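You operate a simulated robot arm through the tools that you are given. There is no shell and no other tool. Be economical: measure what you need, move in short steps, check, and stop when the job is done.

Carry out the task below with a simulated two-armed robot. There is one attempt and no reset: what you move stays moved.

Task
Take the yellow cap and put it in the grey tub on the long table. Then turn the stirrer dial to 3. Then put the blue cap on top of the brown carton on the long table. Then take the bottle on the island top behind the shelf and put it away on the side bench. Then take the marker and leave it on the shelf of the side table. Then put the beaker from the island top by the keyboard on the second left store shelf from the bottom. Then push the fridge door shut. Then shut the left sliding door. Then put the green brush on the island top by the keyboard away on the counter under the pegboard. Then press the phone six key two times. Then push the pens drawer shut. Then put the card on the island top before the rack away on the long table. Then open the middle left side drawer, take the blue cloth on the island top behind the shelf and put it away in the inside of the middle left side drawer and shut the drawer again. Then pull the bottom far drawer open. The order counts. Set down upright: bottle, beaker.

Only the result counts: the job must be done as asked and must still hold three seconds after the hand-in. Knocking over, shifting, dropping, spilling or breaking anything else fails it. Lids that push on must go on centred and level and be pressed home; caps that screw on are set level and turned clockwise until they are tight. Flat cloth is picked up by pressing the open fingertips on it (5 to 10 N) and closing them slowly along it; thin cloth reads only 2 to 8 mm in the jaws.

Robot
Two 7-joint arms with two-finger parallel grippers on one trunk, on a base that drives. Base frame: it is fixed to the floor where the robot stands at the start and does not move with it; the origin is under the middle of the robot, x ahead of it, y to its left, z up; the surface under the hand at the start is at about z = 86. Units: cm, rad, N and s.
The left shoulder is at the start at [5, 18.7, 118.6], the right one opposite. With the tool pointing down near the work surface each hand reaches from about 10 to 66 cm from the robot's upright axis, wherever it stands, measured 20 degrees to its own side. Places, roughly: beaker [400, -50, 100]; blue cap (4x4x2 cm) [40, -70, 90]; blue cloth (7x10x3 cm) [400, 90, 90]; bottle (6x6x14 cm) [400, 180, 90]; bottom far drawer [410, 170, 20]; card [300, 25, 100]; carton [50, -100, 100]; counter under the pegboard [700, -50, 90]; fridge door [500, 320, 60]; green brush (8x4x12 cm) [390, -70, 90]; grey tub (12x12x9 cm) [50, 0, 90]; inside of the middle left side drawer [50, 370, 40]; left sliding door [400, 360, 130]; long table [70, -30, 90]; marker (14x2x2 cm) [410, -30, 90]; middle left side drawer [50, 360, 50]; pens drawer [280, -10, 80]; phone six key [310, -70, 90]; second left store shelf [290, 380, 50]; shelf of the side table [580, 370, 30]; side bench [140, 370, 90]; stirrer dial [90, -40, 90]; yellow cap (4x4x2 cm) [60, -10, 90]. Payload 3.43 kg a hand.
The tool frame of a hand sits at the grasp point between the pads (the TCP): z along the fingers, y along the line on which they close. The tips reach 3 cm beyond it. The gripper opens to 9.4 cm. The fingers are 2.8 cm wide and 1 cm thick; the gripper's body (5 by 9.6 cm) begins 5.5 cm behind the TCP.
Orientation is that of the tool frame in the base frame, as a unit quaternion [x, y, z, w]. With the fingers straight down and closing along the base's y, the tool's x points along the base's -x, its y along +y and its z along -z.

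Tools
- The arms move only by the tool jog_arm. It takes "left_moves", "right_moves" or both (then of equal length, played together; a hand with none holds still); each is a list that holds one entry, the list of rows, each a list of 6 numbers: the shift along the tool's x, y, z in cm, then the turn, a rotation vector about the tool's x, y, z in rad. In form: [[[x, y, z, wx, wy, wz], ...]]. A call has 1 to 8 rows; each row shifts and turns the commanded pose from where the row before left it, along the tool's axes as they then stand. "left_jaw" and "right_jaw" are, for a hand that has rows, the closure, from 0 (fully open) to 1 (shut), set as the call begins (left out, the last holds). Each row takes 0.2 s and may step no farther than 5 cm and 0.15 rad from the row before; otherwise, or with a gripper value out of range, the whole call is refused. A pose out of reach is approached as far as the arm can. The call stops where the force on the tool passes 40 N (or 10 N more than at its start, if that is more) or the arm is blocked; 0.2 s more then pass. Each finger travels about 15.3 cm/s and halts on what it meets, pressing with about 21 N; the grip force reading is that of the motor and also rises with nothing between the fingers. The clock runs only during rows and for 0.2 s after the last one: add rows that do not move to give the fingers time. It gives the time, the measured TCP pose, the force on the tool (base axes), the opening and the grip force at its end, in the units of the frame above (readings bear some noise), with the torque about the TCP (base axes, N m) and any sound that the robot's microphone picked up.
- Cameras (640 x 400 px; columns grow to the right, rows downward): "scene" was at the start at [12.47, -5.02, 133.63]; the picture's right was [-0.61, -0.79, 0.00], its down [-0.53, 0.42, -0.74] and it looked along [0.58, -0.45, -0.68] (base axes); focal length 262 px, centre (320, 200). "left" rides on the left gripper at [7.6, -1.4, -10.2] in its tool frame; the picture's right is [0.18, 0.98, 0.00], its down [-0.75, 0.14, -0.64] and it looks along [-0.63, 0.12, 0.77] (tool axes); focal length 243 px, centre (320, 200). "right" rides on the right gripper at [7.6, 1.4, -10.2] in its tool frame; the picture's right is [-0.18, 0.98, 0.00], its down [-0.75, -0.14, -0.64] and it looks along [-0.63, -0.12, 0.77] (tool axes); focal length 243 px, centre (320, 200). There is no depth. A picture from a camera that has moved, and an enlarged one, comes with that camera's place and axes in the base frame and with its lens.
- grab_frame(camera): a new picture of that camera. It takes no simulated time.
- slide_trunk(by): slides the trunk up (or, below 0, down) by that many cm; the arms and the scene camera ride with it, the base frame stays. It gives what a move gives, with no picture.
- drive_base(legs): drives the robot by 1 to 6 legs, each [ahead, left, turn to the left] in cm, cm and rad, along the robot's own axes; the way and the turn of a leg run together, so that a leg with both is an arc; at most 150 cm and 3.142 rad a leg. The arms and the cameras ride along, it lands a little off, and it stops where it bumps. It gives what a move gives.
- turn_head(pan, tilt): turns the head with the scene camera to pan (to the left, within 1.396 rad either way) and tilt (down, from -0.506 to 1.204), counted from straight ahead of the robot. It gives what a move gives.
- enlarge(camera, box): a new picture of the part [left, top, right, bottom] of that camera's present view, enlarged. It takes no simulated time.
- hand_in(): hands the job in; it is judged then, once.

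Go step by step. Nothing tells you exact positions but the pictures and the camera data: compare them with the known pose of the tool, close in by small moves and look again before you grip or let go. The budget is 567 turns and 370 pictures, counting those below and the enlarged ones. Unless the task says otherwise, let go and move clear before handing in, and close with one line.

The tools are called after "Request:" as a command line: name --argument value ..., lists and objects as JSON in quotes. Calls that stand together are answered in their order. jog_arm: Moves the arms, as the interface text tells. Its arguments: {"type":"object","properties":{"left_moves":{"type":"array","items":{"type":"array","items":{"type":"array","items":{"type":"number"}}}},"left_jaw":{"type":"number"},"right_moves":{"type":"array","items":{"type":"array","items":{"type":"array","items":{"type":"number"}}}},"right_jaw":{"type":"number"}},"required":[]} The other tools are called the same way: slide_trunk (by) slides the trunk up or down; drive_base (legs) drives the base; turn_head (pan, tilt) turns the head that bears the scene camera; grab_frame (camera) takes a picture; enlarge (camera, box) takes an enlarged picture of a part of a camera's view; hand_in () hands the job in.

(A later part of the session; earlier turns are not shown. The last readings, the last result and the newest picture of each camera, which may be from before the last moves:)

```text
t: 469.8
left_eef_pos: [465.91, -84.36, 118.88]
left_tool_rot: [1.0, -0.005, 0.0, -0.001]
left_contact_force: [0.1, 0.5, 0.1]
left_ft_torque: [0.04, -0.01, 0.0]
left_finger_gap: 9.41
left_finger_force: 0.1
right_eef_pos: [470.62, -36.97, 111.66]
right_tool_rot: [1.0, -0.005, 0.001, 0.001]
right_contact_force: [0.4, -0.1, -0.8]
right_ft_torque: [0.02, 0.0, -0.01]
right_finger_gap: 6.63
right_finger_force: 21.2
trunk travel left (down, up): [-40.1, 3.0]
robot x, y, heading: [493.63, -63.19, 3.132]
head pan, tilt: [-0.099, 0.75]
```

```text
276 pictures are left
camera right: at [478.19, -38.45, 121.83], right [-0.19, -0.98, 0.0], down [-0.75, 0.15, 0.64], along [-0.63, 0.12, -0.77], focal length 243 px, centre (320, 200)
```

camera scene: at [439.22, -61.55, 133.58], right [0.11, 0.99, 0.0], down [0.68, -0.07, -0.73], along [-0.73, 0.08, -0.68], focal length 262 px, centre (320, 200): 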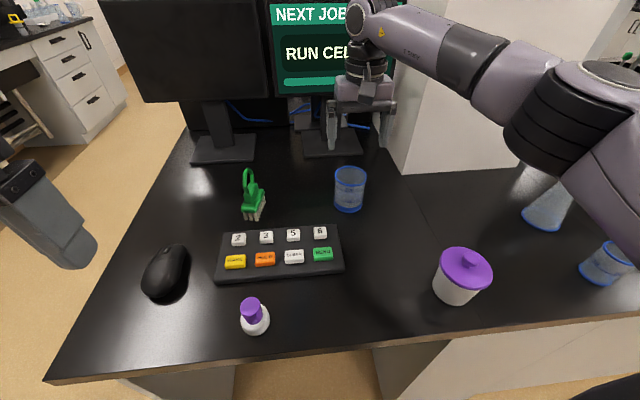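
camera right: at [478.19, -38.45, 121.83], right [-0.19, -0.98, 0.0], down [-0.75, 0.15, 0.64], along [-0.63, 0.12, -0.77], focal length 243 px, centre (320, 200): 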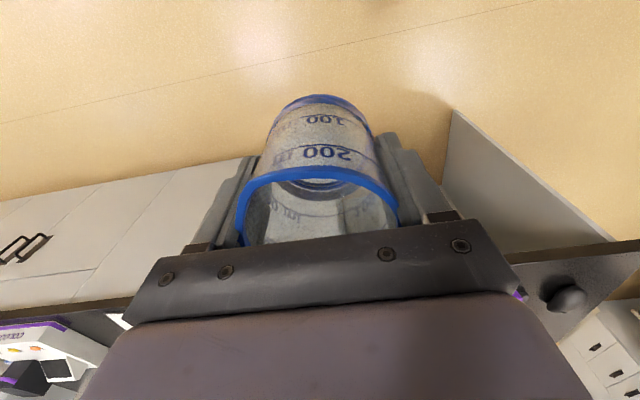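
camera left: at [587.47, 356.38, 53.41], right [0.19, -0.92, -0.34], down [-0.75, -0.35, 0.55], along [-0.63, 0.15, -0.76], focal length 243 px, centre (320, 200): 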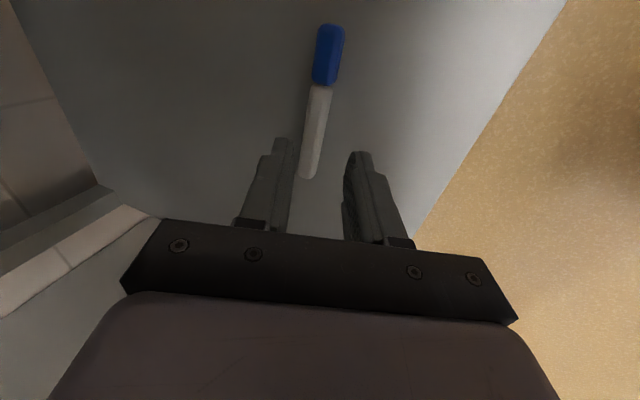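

The empty beaker is held well. I'll drive up the aisle and over to the store shelves near x≈300.

Request:
drive_base --legs '[[0, 0, -1.561], [150, 0, 0], [155, 0, 0]]'

Request:
drive_base --legs '[[0, 0, -1.561], [150, 0, 0], [149, 0, 0]]'

```text
refused: 155 is not a number from -150 to 150
```

```text
t: 488.0
left_eef_pos: [487.99, 261.65, 118.93]
left_tool_rot: [-0.69, 0.724, -0.001, 0.001]
left_contact_force: [0.7, 0.5, 0.1]
left_ft_torque: [-0.01, 0.0, -0.01]
left_finger_gap: 9.41
left_finger_force: 0.1
right_eef_pos: [535.17, 255.06, 111.6]
right_tool_rot: [-0.689, 0.725, -0.001, -0.001]
right_contact_force: [0.1, -0.7, -0.7]
right_ft_torque: [0.04, -0.03, 0.0]
right_finger_gap: 6.66
right_finger_force: 21.1
trunk travel left (down, up): [-40.1, 3.0]
robot x, y, heading: [507.9, 233.08, 1.522]
head pan, tilt: [-0.099, 0.75]
```

Request:
drive_base --legs '[[5, 148, 0.049], [0, 52, 0]]'

Request:
turn_head --pan 0 --tilt 0.45

Request:
grab_frame --camera "scene"

```text
t: 505.8
left_eef_pos: [287.57, 275.04, 119.01]
left_tool_rot: [-0.693, 0.721, -0.001, 0.001]
left_contact_force: [-0.1, -0.8, -0.6]
left_ft_torque: [0.01, -0.02, -0.01]
left_finger_gap: 9.4
left_finger_force: 0.1
right_eef_pos: [334.94, 268.77, 111.63]
right_tool_rot: [-0.693, 0.721, 0.0, 0.0]
right_contact_force: [0.2, 0.6, 0.2]
right_ft_torque: [-0.02, 0.02, -0.02]
right_finger_gap: 6.64
right_finger_force: 21.0
trunk travel left (down, up): [-40.1, 3.0]
robot x, y, heading: [307.92, 246.03, 1.527]
head pan, tilt: [-0.099, 0.75]
```

```text
t: 506.6
left_eef_pos: [287.73, 274.94, 119.01]
left_tool_rot: [-0.693, 0.721, -0.001, 0.0]
left_contact_force: [-0.4, 0.3, 0.2]
left_ft_torque: [-0.02, 0.01, -0.02]
left_finger_gap: 9.41
left_finger_force: 0.0
right_eef_pos: [334.82, 268.78, 111.64]
right_tool_rot: [-0.692, 0.721, -0.001, 0.0]
right_contact_force: [0.4, 0.3, 0.1]
right_ft_torque: [-0.04, 0.0, -0.02]
right_finger_gap: 6.62
right_finger_force: 20.7
trunk travel left (down, up): [-40.1, 3.0]
robot x, y, heading: [308.47, 246.35, 1.532]
head pan, tilt: [0.0, 0.45]
```

```text
275 pictures are left
camera scene: at [308.9, 261.51, 136.21], right [1.0, -0.04, 0.0], down [-0.02, -0.44, -0.9], along [0.04, 0.9, -0.44], focal length 262 px, centre (320, 200)
```

scene: 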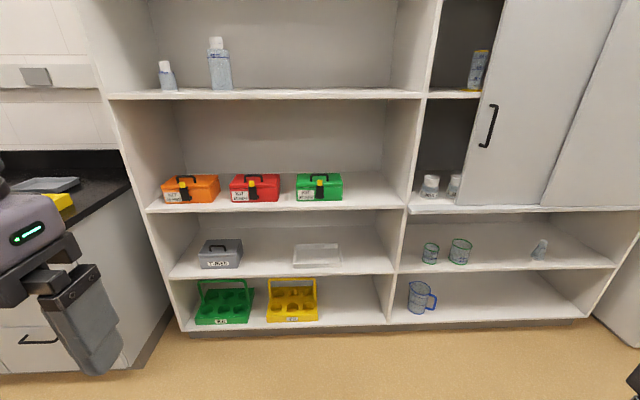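

The second left shelf is at z≈40, front y≈366, with a free gap around x≈286 between the grey box and the clear tray. I'll line up, lower the trunk and look again.

Request:
drive_base --legs '[[25, 26, 0.042]]'

Request:
slide_trunk --by -40

Request:
turn_head --pan 0 --tilt 0.4

Request:
grab_frame --camera "scene"

```text
t: 509.6
left_eef_pos: [260.68, 300.19, 118.89]
left_tool_rot: [0.707, -0.707, 0.0, -0.001]
left_contact_force: [-0.2, 0.6, 0.2]
left_ft_torque: [-0.04, -0.03, 0.02]
left_finger_gap: 9.38
left_finger_force: 0.1
right_eef_pos: [308.05, 295.79, 111.58]
right_tool_rot: [-0.706, 0.708, -0.001, -0.001]
right_contact_force: [-1.0, 0.6, 0.1]
right_ft_torque: [-0.01, 0.0, 0.04]
right_finger_gap: 6.63
right_finger_force: 20.4
trunk travel left (down, up): [-40.1, 3.0]
robot x, y, heading: [282.31, 272.3, 1.57]
head pan, tilt: [0.0, 0.45]
```

```text
t: 513.4
left_eef_pos: [260.68, 300.14, 78.99]
left_tool_rot: [-0.707, 0.707, 0.0, 0.001]
left_contact_force: [-0.2, 0.5, 0.3]
left_ft_torque: [-0.02, 0.01, -0.02]
left_finger_gap: 9.41
left_finger_force: 0.0
right_eef_pos: [308.01, 295.81, 71.59]
right_tool_rot: [-0.706, 0.708, -0.001, -0.001]
right_contact_force: [-0.1, -0.4, -0.1]
right_ft_torque: [0.01, -0.04, -0.01]
right_finger_gap: 6.63
right_finger_force: 20.8
trunk travel left (down, up): [-0.1, 43.0]
robot x, y, heading: [282.29, 272.68, 1.572]
head pan, tilt: [0.0, 0.45]
```

```text
t: 514.0
left_eef_pos: [260.72, 300.21, 79.01]
left_tool_rot: [0.707, -0.707, 0.001, 0.0]
left_contact_force: [0.8, 0.1, -0.8]
left_ft_torque: [0.0, 0.01, 0.0]
left_finger_gap: 9.38
left_finger_force: 0.1
right_eef_pos: [307.92, 295.78, 71.64]
right_tool_rot: [-0.707, 0.708, -0.001, -0.002]
right_contact_force: [-0.2, -0.1, -1.2]
right_ft_torque: [0.01, -0.03, -0.01]
right_finger_gap: 6.65
right_finger_force: 21.1
trunk travel left (down, up): [-0.1, 43.0]
robot x, y, heading: [282.4, 272.61, 1.574]
head pan, tilt: [0.0, 0.4]
```

```text
274 pictures are left
camera scene: at [282.39, 287.59, 96.68], right [1.0, 0.0, 0.0], down [0.0, -0.39, -0.92], along [0.0, 0.92, -0.39], focal length 262 px, centre (320, 200)
```

scene: 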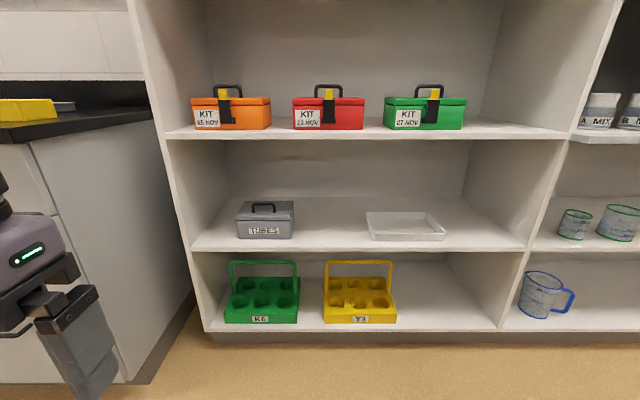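

The gap above this shelf is only ~35 cm, so the hand must be tilted forward to fit. I'll set the beaker down briefly on the free end of the island, regrip it with the hand tilted 0.7 rad, and come back.

Request:
slide_trunk --by 40

Request:
drive_base --legs '[[0, 0, 3.141], [0, 52, 0]]'

Request:
turn_head --pan -0.2 --tilt 0.6

Request:
grab_frame --camera "scene"

```text
t: 517.8
left_eef_pos: [260.69, 300.24, 118.91]
left_tool_rot: [-0.707, 0.707, -0.001, 0.0]
left_contact_force: [-0.8, 0.1, 0.3]
left_ft_torque: [-0.01, -0.03, 0.02]
left_finger_gap: 9.41
left_finger_force: 0.1
right_eef_pos: [308.04, 295.83, 111.62]
right_tool_rot: [-0.707, 0.708, -0.001, -0.001]
right_contact_force: [-0.3, 0.1, 0.2]
right_ft_torque: [0.0, -0.04, 0.01]
right_finger_gap: 6.65
right_finger_force: 20.8
trunk travel left (down, up): [-40.1, 3.0]
robot x, y, heading: [282.59, 272.19, 1.571]
head pan, tilt: [0.0, 0.4]
```

```text
t: 530.2
left_eef_pos: [355.89, 244.87, 118.94]
left_tool_rot: [0.705, 0.709, -0.001, 0.0]
left_contact_force: [-0.3, 0.1, 0.1]
left_ft_torque: [0.02, 0.01, -0.01]
left_finger_gap: 9.4
left_finger_force: 0.1
right_eef_pos: [308.34, 248.79, 111.69]
right_tool_rot: [0.706, 0.709, 0.001, 0.0]
right_contact_force: [-0.2, -0.4, -0.8]
right_ft_torque: [0.01, -0.02, 0.02]
right_finger_gap: 6.65
right_finger_force: 21.0
trunk travel left (down, up): [-40.1, 3.0]
robot x, y, heading: [334.07, 272.55, -1.566]
head pan, tilt: [0.0, 0.4]
```

```text
t: 531.0
left_eef_pos: [355.83, 244.67, 118.93]
left_tool_rot: [0.704, 0.71, 0.0, 0.0]
left_contact_force: [-0.3, 0.5, -0.1]
left_ft_torque: [-0.05, 0.07, -0.01]
left_finger_gap: 9.38
left_finger_force: 0.0
right_eef_pos: [308.33, 248.84, 111.56]
right_tool_rot: [0.706, 0.709, 0.0, -0.001]
right_contact_force: [-0.4, 0.2, -0.4]
right_ft_torque: [0.03, 0.01, -0.03]
right_finger_gap: 6.65
right_finger_force: 21.3
trunk travel left (down, up): [-40.1, 3.0]
robot x, y, heading: [333.72, 272.85, -1.572]
head pan, tilt: [-0.201, 0.6]
```

```text
273 pictures are left
camera scene: at [332.41, 258.0, 134.87], right [-0.98, 0.19, 0.0], down [0.11, 0.55, -0.83], along [-0.16, -0.81, -0.56], focal length 262 px, centre (320, 200)
```

scene: 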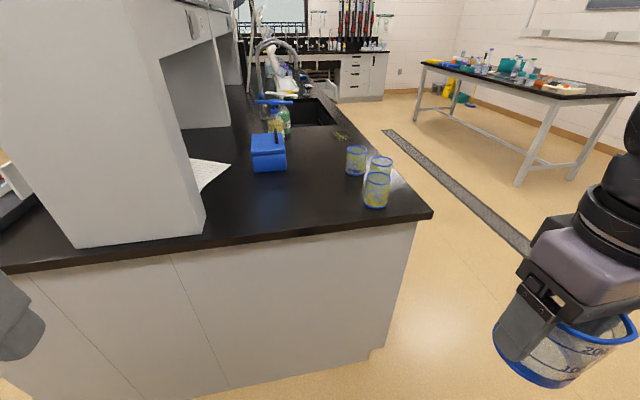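

The free spot is around [331, 197], between the glasses and the shelf post. I'll pull the left hand in, drive up, and set the beaker there.

Request:
jog_arm --left_moves '[[[4, 0, 0, 0, 0, 0], [4, 0, 0, 0, 0, 0], [0, 0, 0, 0, 0, 0]]]'

Request:
drive_base --legs '[[29, 6, 0]]'

Request:
jog_arm --right_moves '[[[-3.4, 2.7, -0.3, 0, 0, 0], [-3.4, 2.7, 0, 0, 0, 0], [-3.4, 2.7, 0, 0, 0, 0], [-3.4, 2.7, 0, 0, 0, 0], [-3.4, 2.7, 0, 0, 0, 0], [-3.4, 2.7, 0, 0, 0, 0], [0, 0, 0, 0, 0, 0]]]'

Request:
grab_frame --camera "scene"

```text
t: 531.8
left_eef_pos: [355.72, 252.91, 118.92]
left_tool_rot: [0.705, 0.71, -0.001, 0.0]
left_contact_force: [0.0, -0.1, -0.5]
left_ft_torque: [-0.02, 0.02, 0.0]
left_finger_gap: 9.39
left_finger_force: 0.1
right_eef_pos: [308.54, 248.77, 111.63]
right_tool_rot: [0.706, 0.708, 0.0, -0.001]
right_contact_force: [-0.2, 0.5, -0.4]
right_ft_torque: [0.0, 0.0, -0.05]
right_finger_gap: 6.64
right_finger_force: 21.0
trunk travel left (down, up): [-40.1, 3.0]
robot x, y, heading: [333.94, 272.38, -1.57]
head pan, tilt: [-0.201, 0.6]
```

```text
t: 533.8
left_eef_pos: [362.02, 223.86, 118.86]
left_tool_rot: [0.706, 0.708, 0.0, -0.001]
left_contact_force: [0.9, -0.5, 0.1]
left_ft_torque: [0.01, -0.03, 0.0]
left_finger_gap: 9.39
left_finger_force: 0.1
right_eef_pos: [314.51, 220.07, 111.5]
right_tool_rot: [0.707, 0.707, 0.001, 0.0]
right_contact_force: [0.6, -0.4, -0.4]
right_ft_torque: [0.01, -0.01, -0.03]
right_finger_gap: 6.6
right_finger_force: 21.3
trunk travel left (down, up): [-40.1, 3.0]
robot x, y, heading: [340.03, 243.12, -1.567]
head pan, tilt: [-0.201, 0.6]
```

```text
t: 535.4
left_eef_pos: [361.87, 223.97, 118.9]
left_tool_rot: [0.706, 0.709, -0.001, 0.0]
left_contact_force: [-0.4, -0.4, 0.0]
left_ft_torque: [0.01, -0.02, 0.01]
left_finger_gap: 9.41
left_finger_force: 0.0
right_eef_pos: [330.73, 199.76, 111.78]
right_tool_rot: [0.707, 0.708, 0.0, -0.001]
right_contact_force: [0.1, -0.4, 0.4]
right_ft_torque: [0.03, -0.01, 0.01]
right_finger_gap: 6.6
right_finger_force: 21.0
trunk travel left (down, up): [-40.1, 3.0]
robot x, y, heading: [340.08, 243.9, -1.564]
head pan, tilt: [-0.201, 0.6]
```

```text
272 pictures are left
camera scene: at [338.5, 229.15, 134.86], right [-0.98, 0.2, 0.0], down [0.11, 0.55, -0.83], along [-0.16, -0.81, -0.56], focal length 262 px, centre (320, 200)
```

scene: 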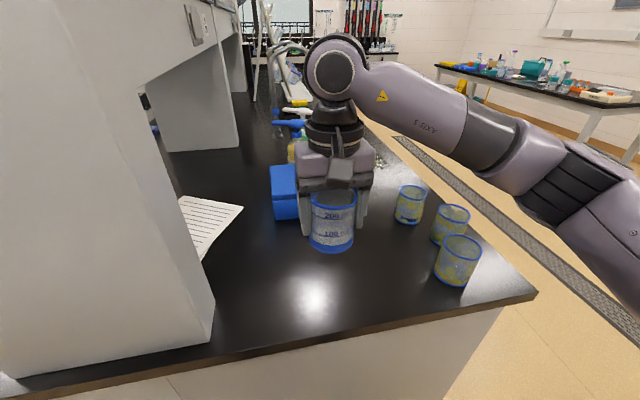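

Request:
jog_arm --right_moves '[[[0, 0, 4, 0, 0, 0], [0, 0, 4, 0, 0, 0], [0, 0, 4, 0, 0, 0], [0, 0, 3.5, 0, 0, 0], [0, 0, 0.5, 0, 0, 0], [0, 0, 0.4, 0, 0, 0], [0, 0, 0, 0, 0, 0]]]'

Request:
grab_frame --camera "scene"

```text
t: 537.0
left_eef_pos: [362.03, 224.02, 118.98]
left_tool_rot: [0.706, 0.708, -0.001, -0.001]
left_contact_force: [0.1, -0.3, 1.6]
left_ft_torque: [0.03, 0.03, 0.01]
left_finger_gap: 9.42
left_finger_force: 0.0
right_eef_pos: [330.71, 199.67, 95.33]
right_tool_rot: [0.707, 0.708, 0.001, 0.0]
right_contact_force: [0.5, -0.6, -0.7]
right_ft_torque: [0.0, 0.0, 0.02]
right_finger_gap: 6.61
right_finger_force: 21.5
trunk travel left (down, up): [-40.1, 3.0]
robot x, y, heading: [340.14, 243.38, -1.568]
head pan, tilt: [-0.201, 0.6]
```

```text
271 pictures are left
camera scene: at [338.53, 229.13, 134.86], right [-0.98, 0.2, 0.0], down [0.11, 0.55, -0.83], along [-0.16, -0.81, -0.56], focal length 262 px, centre (320, 200)
```

scene: 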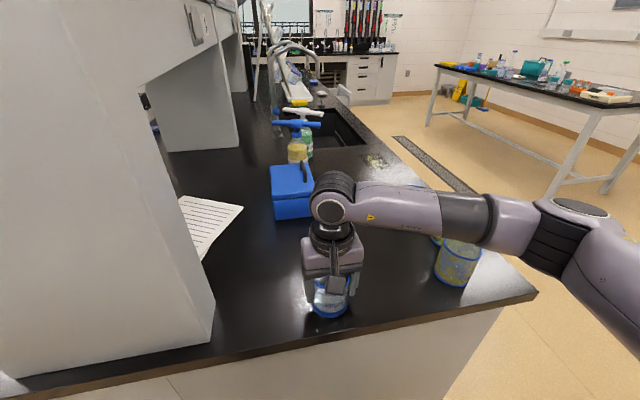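

Request:
jog_arm --right_moves '[[[0, 0, 0.25, 0, 0, 0], [0, 0, 0, 0, 0, 0]]]'

Request:
jog_arm --right_moves '[[[0, 0, 0.25, 0, 0, 0], [0, 0, 0, 0, 0, 0]]]'

```text
t: 537.6
left_eef_pos: [361.99, 223.86, 118.85]
left_tool_rot: [0.705, 0.709, -0.001, 0.0]
left_contact_force: [0.0, 0.5, -0.2]
left_ft_torque: [-0.02, 0.03, -0.02]
left_finger_gap: 9.41
left_finger_force: 0.0
right_eef_pos: [330.75, 199.68, 95.3]
right_tool_rot: [0.707, 0.708, 0.001, -0.001]
right_contact_force: [-1.2, -0.3, 0.6]
right_ft_torque: [-0.01, 0.0, 0.0]
right_finger_gap: 6.64
right_finger_force: 21.0
trunk travel left (down, up): [-40.1, 3.0]
robot x, y, heading: [340.27, 243.66, -1.567]
head pan, tilt: [-0.201, 0.6]
```

```text
t: 538.2
left_eef_pos: [361.98, 224.03, 118.91]
left_tool_rot: [0.705, 0.709, 0.0, 0.0]
left_contact_force: [0.1, 0.7, 0.1]
left_ft_torque: [0.01, 0.0, -0.02]
left_finger_gap: 9.41
left_finger_force: 0.1
right_eef_pos: [330.65, 199.75, 94.96]
right_tool_rot: [0.706, 0.708, 0.001, 0.0]
right_contact_force: [0.3, -0.6, 1.6]
right_ft_torque: [-0.03, 0.0, 0.02]
right_finger_gap: 6.62
right_finger_force: 20.8
trunk travel left (down, up): [-40.1, 3.0]
robot x, y, heading: [340.04, 243.59, -1.568]
head pan, tilt: [-0.201, 0.6]
```

The beaker touches the top. I'll release, rise, tilt the hand 0.7 rad forward.

Request:
jog_arm --right_moves '[[[0, 0, 0, 0, 0, 0], [0, 0, 0, 0, 0, 0], [0, 0, 0, 0, 0, 0], [0, 0, -4, 0, 0, 0], [0, 0, -4, 0, 0, 0], [0, 0, -4, 0, 0, 0], [0, 0, 0, 0, 0, 0]]]' --right_jaw 0

Request:
jog_arm --right_moves '[[[0, 0, 0, 0, -0.14, 0], [0, 0, 0, 0, -0.14, 0], [0, 0, 0, 0, -0.14, 0], [0, 0, 0, 0, -0.14, 0], [0, 0, 0, 0, -0.14, 0], [0, 0, 0, 0, 0, 0]]]'

Request:
grab_frame --camera "right"

Request:
grab_frame --camera "scene"

```text
t: 539.8
left_eef_pos: [361.94, 223.96, 118.89]
left_tool_rot: [0.706, 0.708, -0.001, 0.0]
left_contact_force: [0.6, -0.1, -0.2]
left_ft_torque: [-0.04, 0.02, -0.02]
left_finger_gap: 9.42
left_finger_force: 0.0
right_eef_pos: [330.79, 199.66, 106.99]
right_tool_rot: [0.707, 0.707, 0.002, -0.001]
right_contact_force: [0.4, 0.2, -0.1]
right_ft_torque: [0.0, 0.0, 0.0]
right_finger_gap: 9.42
right_finger_force: 0.0
trunk travel left (down, up): [-40.1, 3.0]
robot x, y, heading: [340.18, 243.46, -1.566]
head pan, tilt: [-0.201, 0.6]
```

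```text
t: 541.2
left_eef_pos: [361.93, 223.99, 118.89]
left_tool_rot: [0.706, 0.708, -0.001, -0.001]
left_contact_force: [0.1, 0.9, 0.0]
left_ft_torque: [0.02, 0.01, -0.01]
left_finger_gap: 9.4
left_finger_force: 0.0
right_eef_pos: [330.82, 199.58, 106.98]
right_tool_rot: [0.664, 0.664, -0.241, 0.243]
right_contact_force: [-0.3, 0.8, -0.8]
right_ft_torque: [0.02, 0.03, -0.01]
right_finger_gap: 9.4
right_finger_force: 0.1
trunk travel left (down, up): [-40.1, 3.0]
robot x, y, heading: [340.27, 243.65, -1.568]
head pan, tilt: [-0.201, 0.6]
```

```text
270 pictures are left
camera right: at [332.18, 212.09, 109.92], right [0.98, -0.14, 0.12], down [-0.14, -0.16, 0.98], along [-0.12, -0.98, -0.18], focal length 243 px, centre (320, 200)
```

right: 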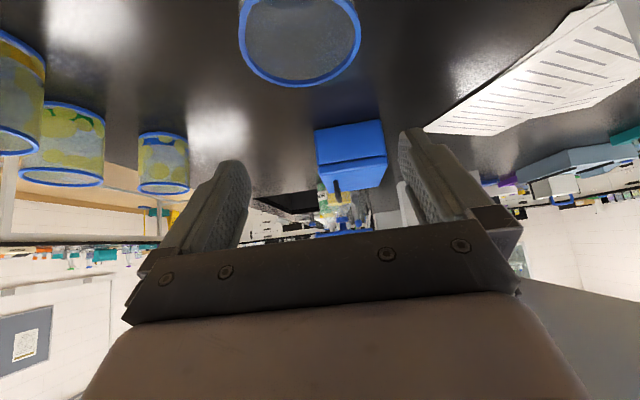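

```text
269 pictures are left
camera scene: at [338.53, 229.13, 134.86], right [-0.98, 0.2, 0.0], down [0.11, 0.55, -0.83], along [-0.16, -0.81, -0.56], focal length 262 px, centre (320, 200)
```

scene: 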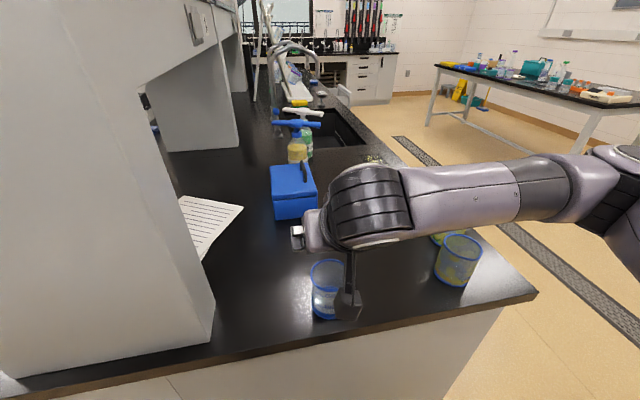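

Tilt is right. I'll lower straight down around the beaker and grip it again.

Request:
jog_arm --right_moves '[[[0, -0.5, 0, 0, 0, 0], [2.49, 0, 2.96, 0, 0, 0], [2.49, 0, 2.96, 0, 0, 0], [0, 0, 0, 0, 0, 0]]]'

Request:
grab_frame --camera "right"

Request:
enlarge --camera "scene" --box '[240, 200, 440, 360]'

```text
t: 542.2
left_eef_pos: [361.93, 223.9, 118.9]
left_tool_rot: [0.706, 0.708, -0.002, 0.0]
left_contact_force: [-0.4, -0.5, 0.0]
left_ft_torque: [0.03, 0.0, 0.03]
left_finger_gap: 9.39
left_finger_force: 0.2
right_eef_pos: [330.39, 199.72, 99.23]
right_tool_rot: [0.664, 0.664, -0.242, 0.242]
right_contact_force: [1.1, -0.5, -0.3]
right_ft_torque: [-0.03, 0.04, -0.01]
right_finger_gap: 9.38
right_finger_force: 0.0
trunk travel left (down, up): [-40.1, 3.0]
robot x, y, heading: [340.65, 243.81, -1.568]
head pan, tilt: [-0.201, 0.6]
```

```text
268 pictures are left
camera right: at [331.72, 212.22, 102.19], right [0.98, -0.14, 0.12], down [-0.14, -0.16, 0.98], along [-0.12, -0.98, -0.18], focal length 243 px, centre (320, 200)
```

right: 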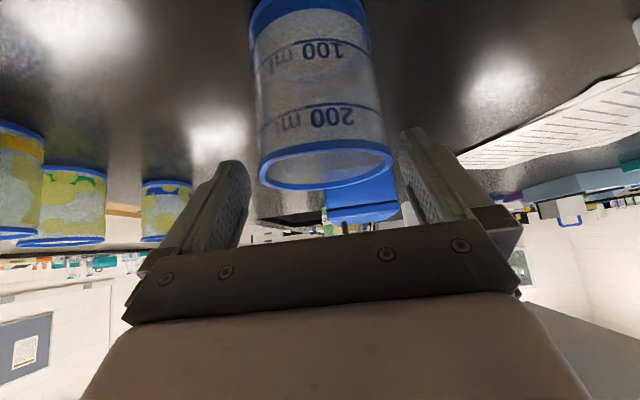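

```text
2.50 times, centred on (340, 280) of scene
camera zoom: at [338.53, 229.14, 134.86], right [-0.98, 0.2, 0.0], down [0.11, 0.55, -0.83], along [-0.16, -0.81, -0.56], focal length 654 px, centre (270, 0)
```

zoom: 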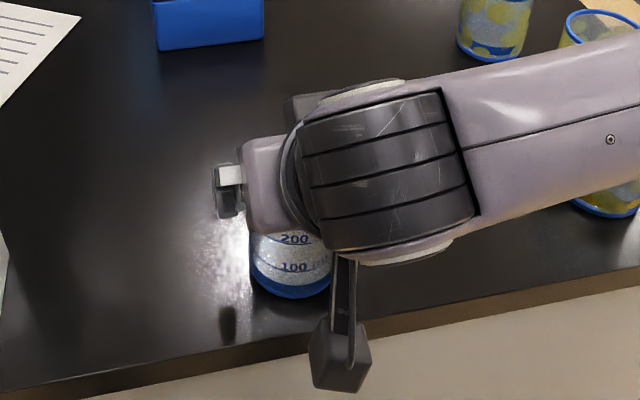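

Request:
jog_arm --right_moves '[[[2.3, 0, 2.8, 0, 0, 0], [0, 0, 0, 0, 0, 0]]]'

Request:
grab_frame --camera "right"

Request:
jog_arm --right_moves '[[[0, 0, 0, 0, 0, 0], [0, 0, 0, 0, 0, 0], [0, 0, 0, 0, 0, 0]]]' --right_jaw 1

Request:
grab_frame --camera "right"

```text
t: 542.8
left_eef_pos: [362.01, 223.93, 118.93]
left_tool_rot: [0.706, 0.708, -0.001, 0.0]
left_contact_force: [0.2, 0.3, -0.7]
left_ft_torque: [0.01, 0.03, -0.04]
left_finger_gap: 9.41
left_finger_force: 0.0
right_eef_pos: [330.39, 199.53, 95.69]
right_tool_rot: [0.664, 0.665, -0.242, 0.242]
right_contact_force: [-1.2, -1.2, -0.5]
right_ft_torque: [0.01, 0.0, -0.04]
right_finger_gap: 9.37
right_finger_force: 0.0
trunk travel left (down, up): [-40.1, 3.0]
robot x, y, heading: [340.55, 243.58, -1.57]
head pan, tilt: [-0.201, 0.6]
```

```text
266 pictures are left
camera right: at [331.77, 212.07, 98.56], right [0.98, -0.14, 0.12], down [-0.14, -0.16, 0.98], along [-0.12, -0.98, -0.18], focal length 243 px, centre (320, 200)
```

right: 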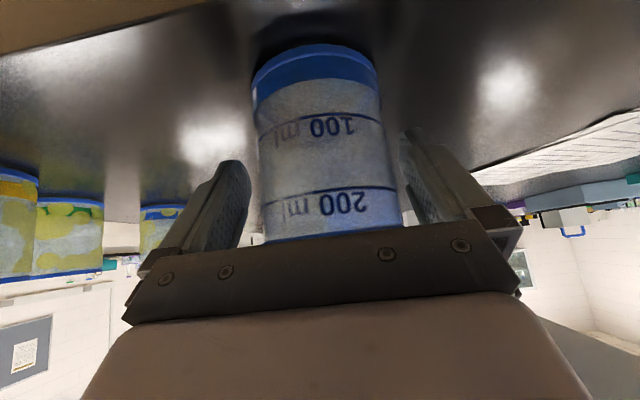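

```text
t: 543.6
left_eef_pos: [361.97, 223.91, 118.98]
left_tool_rot: [0.706, 0.709, -0.001, -0.001]
left_contact_force: [0.1, -0.5, 0.0]
left_ft_torque: [0.02, -0.01, 0.04]
left_finger_gap: 9.41
left_finger_force: 0.1
right_eef_pos: [330.41, 199.51, 95.6]
right_tool_rot: [0.664, 0.665, -0.241, 0.241]
right_contact_force: [0.6, -0.3, -0.2]
right_ft_torque: [-0.01, 0.03, 0.0]
right_finger_gap: 7.03
right_finger_force: 21.4
trunk travel left (down, up): [-40.1, 3.0]
robot x, y, heading: [340.47, 243.5, -1.565]
head pan, tilt: [-0.201, 0.6]
```

```text
265 pictures are left
camera right: at [331.76, 212.07, 98.57], right [0.98, -0.14, 0.12], down [-0.14, -0.17, 0.98], along [-0.12, -0.98, -0.18], focal length 243 px, centre (320, 200)
```

right: 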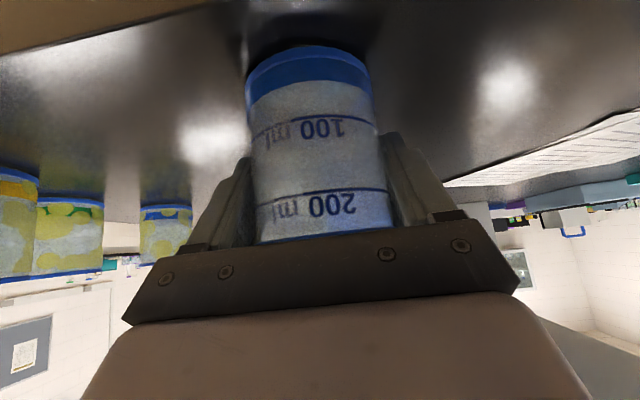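

Gripped. I'll lift and retract toward the robot.

Request:
jog_arm --right_moves '[[[-1.3, 0, -1.53, 0, 0, 0], [-2.6, 0, -3.06, 0, 0, 0], [-2.6, 0, -3.06, 0, 0, 0], [-2.6, 0, -3.06, 0, 0, 0], [3.0, -1, -2.5, 0, 0, 0], [3.0, -1, -2.5, 0, 0, 0], [3.0, -1, -2.5, 0, 0, 0], [3.0, -1, -2.5, 0, 0, 0]]]'

Request:
drive_base --legs '[[-30, 0, 0]]'

Request:
grab_frame --camera "scene"

```text
t: 545.4
left_eef_pos: [361.96, 224.06, 118.99]
left_tool_rot: [0.706, 0.708, -0.001, -0.001]
left_contact_force: [0.3, 0.1, 0.2]
left_ft_torque: [-0.03, 0.01, 0.02]
left_finger_gap: 9.42
left_finger_force: 0.1
right_eef_pos: [329.33, 210.96, 111.11]
right_tool_rot: [0.663, 0.666, -0.24, 0.243]
right_contact_force: [-0.8, 0.4, -0.6]
right_ft_torque: [0.01, -0.02, 0.02]
right_finger_gap: 7.01
right_finger_force: 21.0
right hand out of reach, approached as far as the arm can: row 7, 8
trunk travel left (down, up): [-40.1, 3.0]
robot x, y, heading: [340.06, 243.37, -1.567]
head pan, tilt: [-0.201, 0.6]
```

```text
t: 547.4
left_eef_pos: [361.86, 253.63, 118.86]
left_tool_rot: [0.707, 0.707, -0.001, 0.0]
left_contact_force: [0.1, 0.1, 0.1]
left_ft_torque: [0.0, 0.03, -0.03]
left_finger_gap: 9.39
left_finger_force: 0.0
right_eef_pos: [329.09, 240.88, 111.21]
right_tool_rot: [0.664, 0.665, -0.242, 0.242]
right_contact_force: [0.1, 0.3, -0.5]
right_ft_torque: [0.0, -0.03, -0.02]
right_finger_gap: 7.03
right_finger_force: 21.2
trunk travel left (down, up): [-40.1, 3.0]
robot x, y, heading: [340.22, 273.25, -1.565]
head pan, tilt: [-0.201, 0.6]
```

```text
264 pictures are left
camera scene: at [338.44, 259.05, 134.87], right [-0.98, 0.2, 0.0], down [0.11, 0.55, -0.83], along [-0.16, -0.81, -0.56], focal length 262 px, centre (320, 200)
```

scene: 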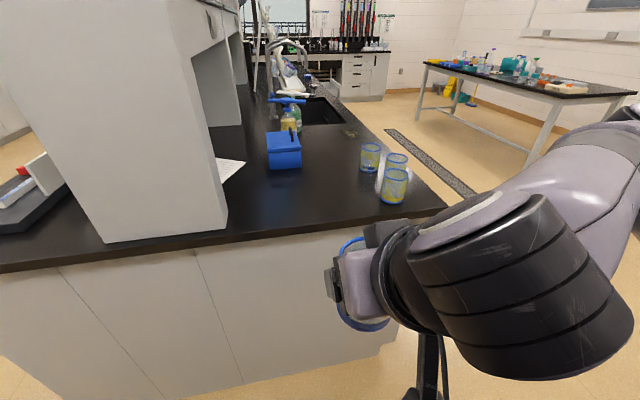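

Now I'll turn round to the store shelves and lower the trunk.

Request:
drive_base --legs '[[0, 0, 3.136], [0, 65, 0]]'

Request:
slide_trunk --by -40

Request:
turn_head --pan -0.3 --tilt 0.6

Request:
grab_frame --camera "scene"

```text
t: 561.0
left_eef_pos: [251.93, 290.98, 118.87]
left_tool_rot: [0.716, -0.698, 0.001, -0.001]
left_contact_force: [-0.2, -0.4, 0.4]
left_ft_torque: [0.01, 0.0, -0.02]
left_finger_gap: 9.4
left_finger_force: 0.0
right_eef_pos: [284.36, 304.78, 111.1]
right_tool_rot: [0.672, -0.657, -0.244, -0.238]
right_contact_force: [-0.4, 0.8, -0.2]
right_ft_torque: [0.0, 0.03, -0.01]
right_finger_gap: 6.97
right_finger_force: 21.5
trunk travel left (down, up): [-40.1, 3.0]
robot x, y, heading: [274.33, 271.68, 1.594]
head pan, tilt: [-0.201, 0.6]
```

```text
t: 564.9
left_eef_pos: [251.95, 291.11, 78.96]
left_tool_rot: [0.715, -0.699, 0.001, 0.0]
left_contact_force: [0.4, 0.2, -0.3]
left_ft_torque: [0.01, 0.01, -0.02]
left_finger_gap: 9.39
left_finger_force: 0.0
right_eef_pos: [284.35, 304.76, 71.0]
right_tool_rot: [0.671, -0.658, -0.244, -0.239]
right_contact_force: [0.6, 0.3, 0.3]
right_ft_torque: [-0.02, -0.02, 0.0]
right_finger_gap: 6.92
right_finger_force: 20.8
trunk travel left (down, up): [-0.1, 43.0]
robot x, y, heading: [274.24, 271.85, 1.597]
head pan, tilt: [-0.201, 0.6]
```

```text
t: 565.5
left_eef_pos: [251.96, 291.08, 78.87]
left_tool_rot: [0.716, -0.699, 0.0, -0.001]
left_contact_force: [-0.4, 0.9, -0.3]
left_ft_torque: [0.01, 0.01, 0.01]
left_finger_gap: 9.39
left_finger_force: 0.1
right_eef_pos: [284.42, 304.73, 70.9]
right_tool_rot: [0.672, -0.657, -0.245, -0.239]
right_contact_force: [-0.3, -0.6, -0.5]
right_ft_torque: [0.03, -0.02, -0.01]
right_finger_gap: 6.91
right_finger_force: 21.2
trunk travel left (down, up): [-0.1, 43.0]
robot x, y, heading: [274.3, 271.87, 1.598]
head pan, tilt: [-0.3, 0.6]
```

```text
263 pictures are left
camera scene: at [276.47, 286.32, 94.86], right [0.96, -0.27, 0.0], down [-0.15, -0.54, -0.83], along [0.22, 0.79, -0.56], focal length 262 px, centre (320, 200)
```

scene: 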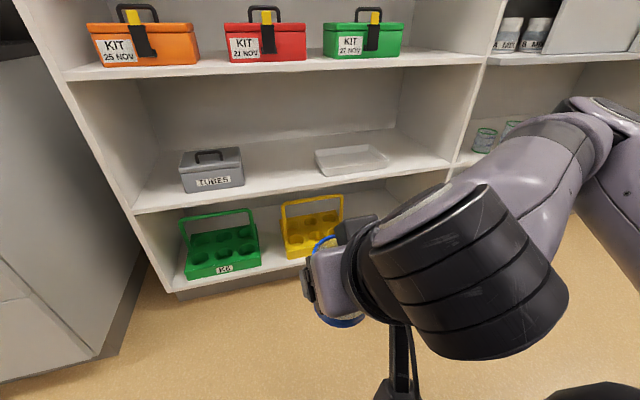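

Request:
drive_base --legs '[[49, 0, -0.027]]'

Request:
grab_frame --camera "right"

Request:
grab_frame --camera "scene"

```text
t: 568.2
left_eef_pos: [252.42, 332.69, 79.12]
left_tool_rot: [0.732, -0.681, 0.007, 0.002]
left_contact_force: [-0.4, -0.2, -0.3]
left_ft_torque: [-0.01, 0.01, 0.03]
left_finger_gap: 9.39
left_finger_force: 0.0
right_eef_pos: [285.14, 346.63, 71.34]
right_tool_rot: [0.674, -0.653, -0.249, -0.238]
right_contact_force: [1.1, -0.2, -0.3]
right_ft_torque: [-0.01, -0.02, 0.0]
right_finger_gap: 6.89
right_finger_force: 21.6
trunk travel left (down, up): [-0.1, 43.0]
robot x, y, heading: [275.07, 314.09, 1.607]
head pan, tilt: [-0.3, 0.6]
stopped in leg 1: the robot was blocked; the commanded pose is now the measured one
```

```text
262 pictures are left
camera right: at [284.12, 334.21, 74.25], right [-0.99, 0.11, 0.12], down [0.14, 0.16, 0.98], along [0.09, 0.98, -0.18], focal length 243 px, centre (320, 200)
```

right: 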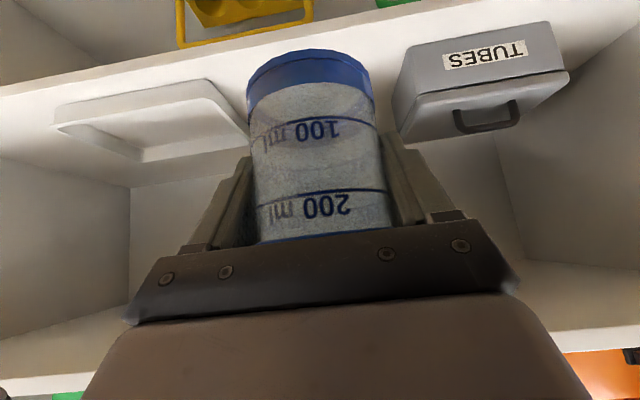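

```text
261 pictures are left
camera scene: at [277.52, 328.03, 95.14], right [0.96, -0.26, -0.01], down [-0.15, -0.54, -0.83], along [0.21, 0.8, -0.56], focal length 262 px, centre (320, 200)
```

scene: 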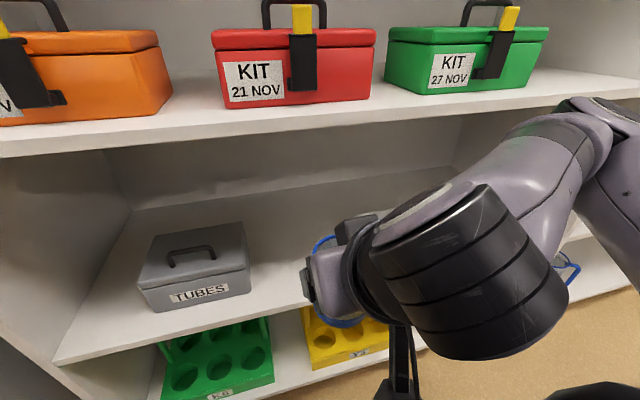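

The base was blocked, probably by the left elbow against the bench's end. I'll back off a bit, shift right 9 cm, square up and approach again, moving the right hand left to compensate.

Request:
drive_base --legs '[[-5, 0, 0], [0, -10, -0.036]]'

Request:
turn_head --pan 0.9 --tilt 0.5

Request:
grab_frame --camera "scene"

```text
t: 568.8
left_eef_pos: [252.31, 332.77, 78.85]
left_tool_rot: [0.732, -0.682, 0.008, 0.0]
left_contact_force: [-0.4, 0.9, -0.3]
left_ft_torque: [-0.01, 0.0, 0.01]
left_finger_gap: 9.4
left_finger_force: 0.0
right_eef_pos: [285.02, 346.64, 71.04]
right_tool_rot: [0.676, -0.654, -0.245, -0.237]
right_contact_force: [-0.2, 0.3, -0.2]
right_ft_torque: [-0.01, -0.01, -0.03]
right_finger_gap: 6.92
right_finger_force: 20.7
trunk travel left (down, up): [-0.1, 43.0]
robot x, y, heading: [274.91, 314.09, 1.605]
head pan, tilt: [-0.3, 0.6]
stopped in leg 1: the robot was blocked; the commanded pose is now the measured one
```

```text
t: 570.2
left_eef_pos: [252.33, 332.78, 78.88]
left_tool_rot: [0.732, -0.681, 0.008, 0.0]
left_contact_force: [0.1, -0.1, 0.6]
left_ft_torque: [0.03, 0.0, 0.01]
left_finger_gap: 9.4
left_finger_force: 0.1
right_eef_pos: [285.05, 346.66, 71.05]
right_tool_rot: [0.676, -0.653, -0.247, -0.237]
right_contact_force: [0.3, 0.4, -0.7]
right_ft_torque: [0.02, 0.0, 0.0]
right_finger_gap: 6.87
right_finger_force: 21.7
trunk travel left (down, up): [-0.1, 43.0]
robot x, y, heading: [274.95, 314.14, 1.608]
head pan, tilt: [0.901, 0.499]
```

```text
260 pictures are left
camera scene: at [267.76, 325.08, 95.8], right [0.59, 0.8, 0.0], down [0.38, -0.28, -0.88], along [-0.71, 0.52, -0.48], focal length 262 px, centre (320, 200)
```

scene: 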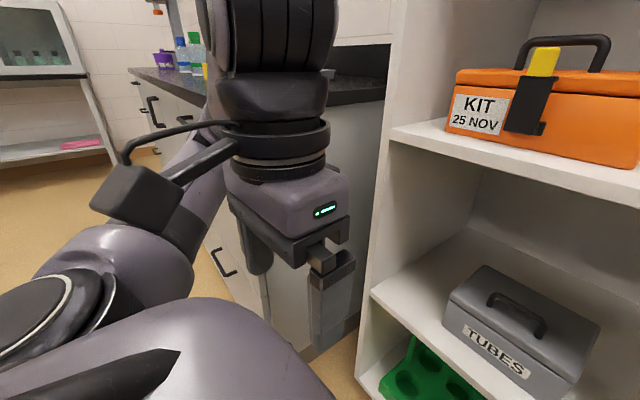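

Request:
drive_base --legs '[[0, -4, 0]]'

```text
t: 571.3
left_eef_pos: [256.28, 333.13, 78.8]
left_tool_rot: [0.732, -0.681, 0.009, 0.0]
left_contact_force: [0.1, -0.7, -0.2]
left_ft_torque: [0.0, 0.01, 0.01]
left_finger_gap: 9.4
left_finger_force: 0.1
right_eef_pos: [289.07, 346.91, 70.95]
right_tool_rot: [0.676, -0.653, -0.246, -0.237]
right_contact_force: [0.1, 0.2, -0.2]
right_ft_torque: [0.03, -0.01, -0.02]
right_finger_gap: 6.88
right_finger_force: 21.2
trunk travel left (down, up): [-0.1, 43.0]
robot x, y, heading: [279.39, 313.81, 1.607]
head pan, tilt: [0.901, 0.499]
```

Request:
drive_base --legs '[[0, -6, -0.036], [7, 0, 0]]'

Request:
turn_head --pan -0.2 --tilt 0.7

Request:
jog_arm --right_moves '[[[0, 4, 0, 0, 0, 0], [0, 4, 0, 0, 0, 0], [0, 0, 0, 0, 0, 0]]]'

Request:
grab_frame --camera "right"

Request:
grab_frame --camera "scene"

```text
t: 573.1
left_eef_pos: [263.17, 340.93, 78.72]
left_tool_rot: [0.719, -0.695, 0.01, 0.0]
left_contact_force: [0.0, 0.1, -0.3]
left_ft_torque: [-0.02, 0.01, -0.01]
left_finger_gap: 9.4
left_finger_force: 0.1
right_eef_pos: [296.31, 353.68, 71.1]
right_tool_rot: [-0.663, 0.666, 0.241, 0.242]
right_contact_force: [0.0, -0.1, -0.4]
right_ft_torque: [-0.02, -0.01, 0.01]
right_finger_gap: 6.85
right_finger_force: 21.4
trunk travel left (down, up): [-0.1, 43.0]
robot x, y, heading: [285.15, 321.29, 1.568]
head pan, tilt: [0.901, 0.499]
```

```text
t: 574.4
left_eef_pos: [262.97, 341.09, 78.69]
left_tool_rot: [0.719, -0.695, 0.008, 0.0]
left_contact_force: [0.5, 1.1, -0.1]
left_ft_torque: [-0.02, -0.02, 0.04]
left_finger_gap: 9.38
left_finger_force: 0.1
right_eef_pos: [296.24, 353.76, 71.03]
right_tool_rot: [-0.664, 0.666, 0.241, 0.241]
right_contact_force: [0.6, -0.2, -0.6]
right_ft_torque: [0.0, -0.01, 0.0]
right_finger_gap: 6.84
right_finger_force: 20.5
trunk travel left (down, up): [-0.1, 43.0]
robot x, y, heading: [285.26, 321.45, 1.566]
head pan, tilt: [-0.201, 0.7]
```

```text
t: 575.2
left_eef_pos: [263.67, 340.65, 79.02]
left_tool_rot: [0.718, -0.696, 0.003, 0.001]
left_contact_force: [-0.5, -0.3, -0.2]
left_ft_torque: [0.0, -0.01, -0.05]
left_finger_gap: 9.4
left_finger_force: 0.0
right_eef_pos: [289.26, 353.42, 70.89]
right_tool_rot: [-0.654, 0.675, 0.242, 0.242]
right_contact_force: [0.1, 0.6, -1.2]
right_ft_torque: [-0.01, -0.01, 0.01]
right_finger_gap: 6.85
right_finger_force: 21.0
trunk travel left (down, up): [-0.1, 43.0]
robot x, y, heading: [285.28, 320.8, 1.564]
head pan, tilt: [-0.201, 0.7]
```

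```text
259 pictures are left
camera right: at [287.49, 341.19, 73.82], right [-0.98, 0.17, 0.13], down [0.16, 0.16, 0.97], along [0.14, 0.97, -0.18], focal length 243 px, centre (320, 200)
```

right: 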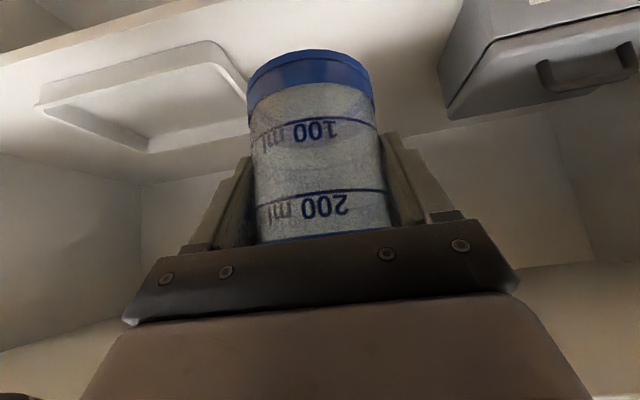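

```text
258 pictures are left
camera scene: at [287.71, 334.76, 93.98], right [0.98, -0.21, -0.01], down [-0.14, -0.62, -0.77], along [0.15, 0.75, -0.64], focal length 262 px, centre (320, 200)
```

scene: 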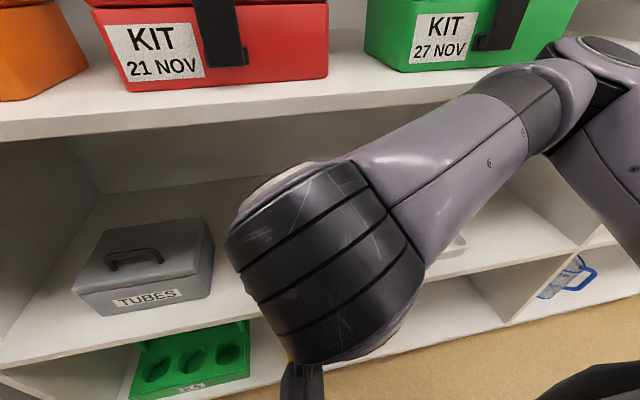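

Request:
jog_arm --right_moves '[[[0, 2.5, 0, 0, 0, 0], [2.33, 0, 2.77, 0, 0, 0], [2.33, 0, 2.77, 0, 0, 0], [2.33, 0, 2.77, 0, 0, 0], [2.33, 0, 2.77, 0, 0, 0], [0, 0, 0, 0, 0, 0]]]'

Request:
grab_frame --camera "right"

Request:
grab_frame --camera "scene"

```text
t: 576.6
left_eef_pos: [263.22, 340.32, 79.2]
left_tool_rot: [0.718, -0.696, 0.003, -0.005]
left_contact_force: [-0.3, 0.1, 0.8]
left_ft_torque: [-0.02, -0.04, 0.02]
left_finger_gap: 9.39
left_finger_force: 0.1
right_eef_pos: [286.14, 353.59, 57.27]
right_tool_rot: [-0.658, 0.665, 0.251, 0.25]
right_contact_force: [0.0, 0.7, 0.1]
right_ft_torque: [0.03, 0.02, 0.0]
right_finger_gap: 6.84
right_finger_force: 21.3
trunk travel left (down, up): [-0.1, 43.0]
robot x, y, heading: [285.11, 321.32, 1.567]
head pan, tilt: [-0.201, 0.7]
```

```text
257 pictures are left
camera right: at [284.56, 340.99, 59.92], right [-0.98, 0.15, 0.13], down [0.15, 0.14, 0.98], along [0.13, 0.98, -0.16], focal length 243 px, centre (320, 200)
```

right: 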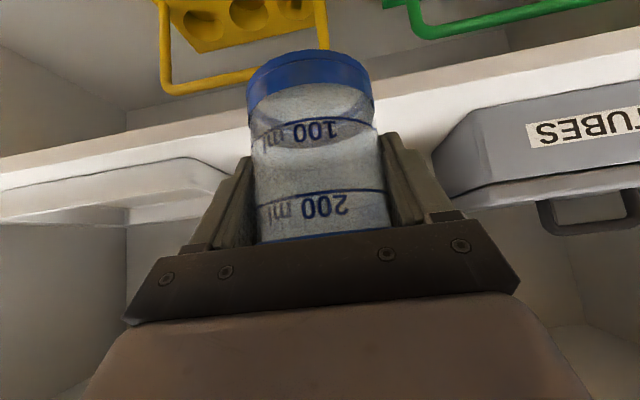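

```text
256 pictures are left
camera scene: at [287.12, 334.39, 94.23], right [0.98, -0.2, -0.01], down [-0.13, -0.62, -0.77], along [0.15, 0.76, -0.63], focal length 262 px, centre (320, 200)
```

scene: 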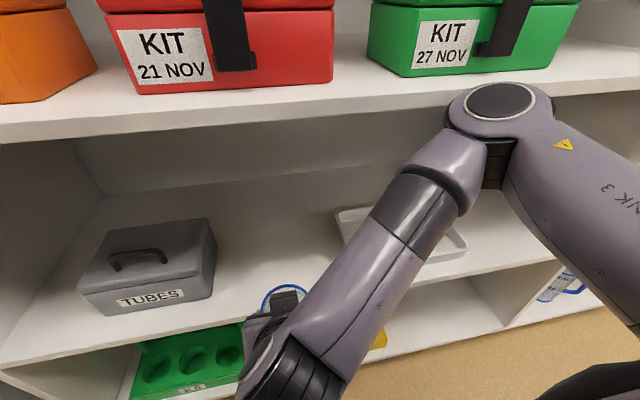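

The right elbow is close to the shelf above, since the arm is folded. I'll back the base 13 cm so the arm extends more when reaching in.

Request:
drive_base --legs '[[-13, 0, 0]]'

Request:
jog_arm --right_moves '[[[-3.06, 0, 2.58, 0, 0, 0], [-3.06, 0, 2.58, 0, 0, 0], [-3.06, 0, 2.58, 0, 0, 0], [-3.06, 0, 2.58, 0, 0, 0], [0, 0, 0, 0, 0, 0]]]'

Request:
grab_frame --camera "right"

Request:
grab_frame --camera "scene"

```text
t: 577.9
left_eef_pos: [263.07, 328.08, 78.82]
left_tool_rot: [0.72, -0.694, 0.009, 0.001]
left_contact_force: [-0.1, 0.8, 0.1]
left_ft_torque: [-0.02, 0.0, 0.01]
left_finger_gap: 9.39
left_finger_force: 0.1
right_eef_pos: [285.74, 340.64, 56.49]
right_tool_rot: [-0.664, 0.666, 0.241, 0.242]
right_contact_force: [-0.2, -0.4, -0.7]
right_ft_torque: [-0.01, 0.03, -0.02]
right_finger_gap: 6.83
right_finger_force: 21.0
trunk travel left (down, up): [-0.1, 43.0]
robot x, y, heading: [285.04, 308.15, 1.569]
head pan, tilt: [-0.201, 0.7]
```

```text
t: 579.1
left_eef_pos: [263.02, 328.1, 78.85]
left_tool_rot: [0.72, -0.694, 0.009, 0.001]
left_contact_force: [0.6, -0.3, -0.3]
left_ft_torque: [0.01, -0.01, -0.02]
left_finger_gap: 9.41
left_finger_force: 0.2
right_eef_pos: [285.81, 356.81, 56.16]
right_tool_rot: [-0.664, 0.665, 0.241, 0.241]
right_contact_force: [-0.7, 0.2, 0.2]
right_ft_torque: [-0.02, 0.02, -0.04]
right_finger_gap: 6.83
right_finger_force: 20.8
trunk travel left (down, up): [-0.1, 43.0]
robot x, y, heading: [284.99, 308.29, 1.568]
head pan, tilt: [-0.201, 0.7]
```

```text
255 pictures are left
camera right: at [284.28, 344.38, 59.19], right [-0.98, 0.14, 0.12], down [0.14, 0.17, 0.98], along [0.12, 0.98, -0.18], focal length 243 px, centre (320, 200)
```

right: 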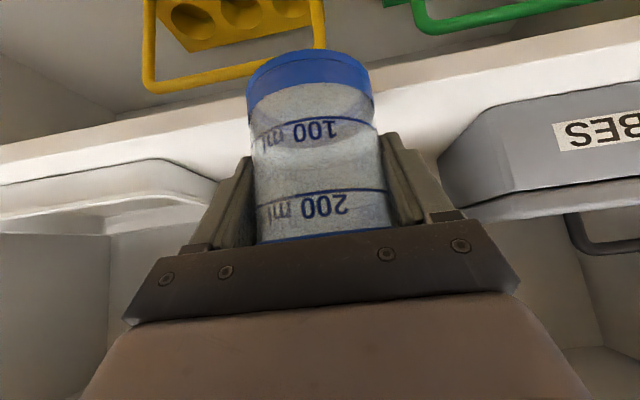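

```text
254 pictures are left
camera scene: at [286.9, 322.54, 94.0], right [0.98, -0.2, 0.0], down [-0.13, -0.63, -0.76], along [0.15, 0.75, -0.64], focal length 262 px, centre (320, 200)
```

scene: 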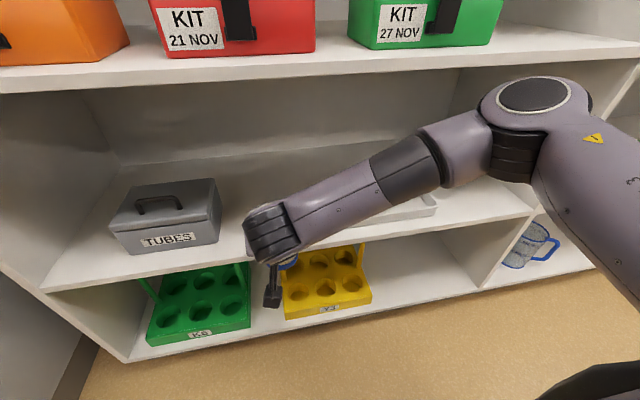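

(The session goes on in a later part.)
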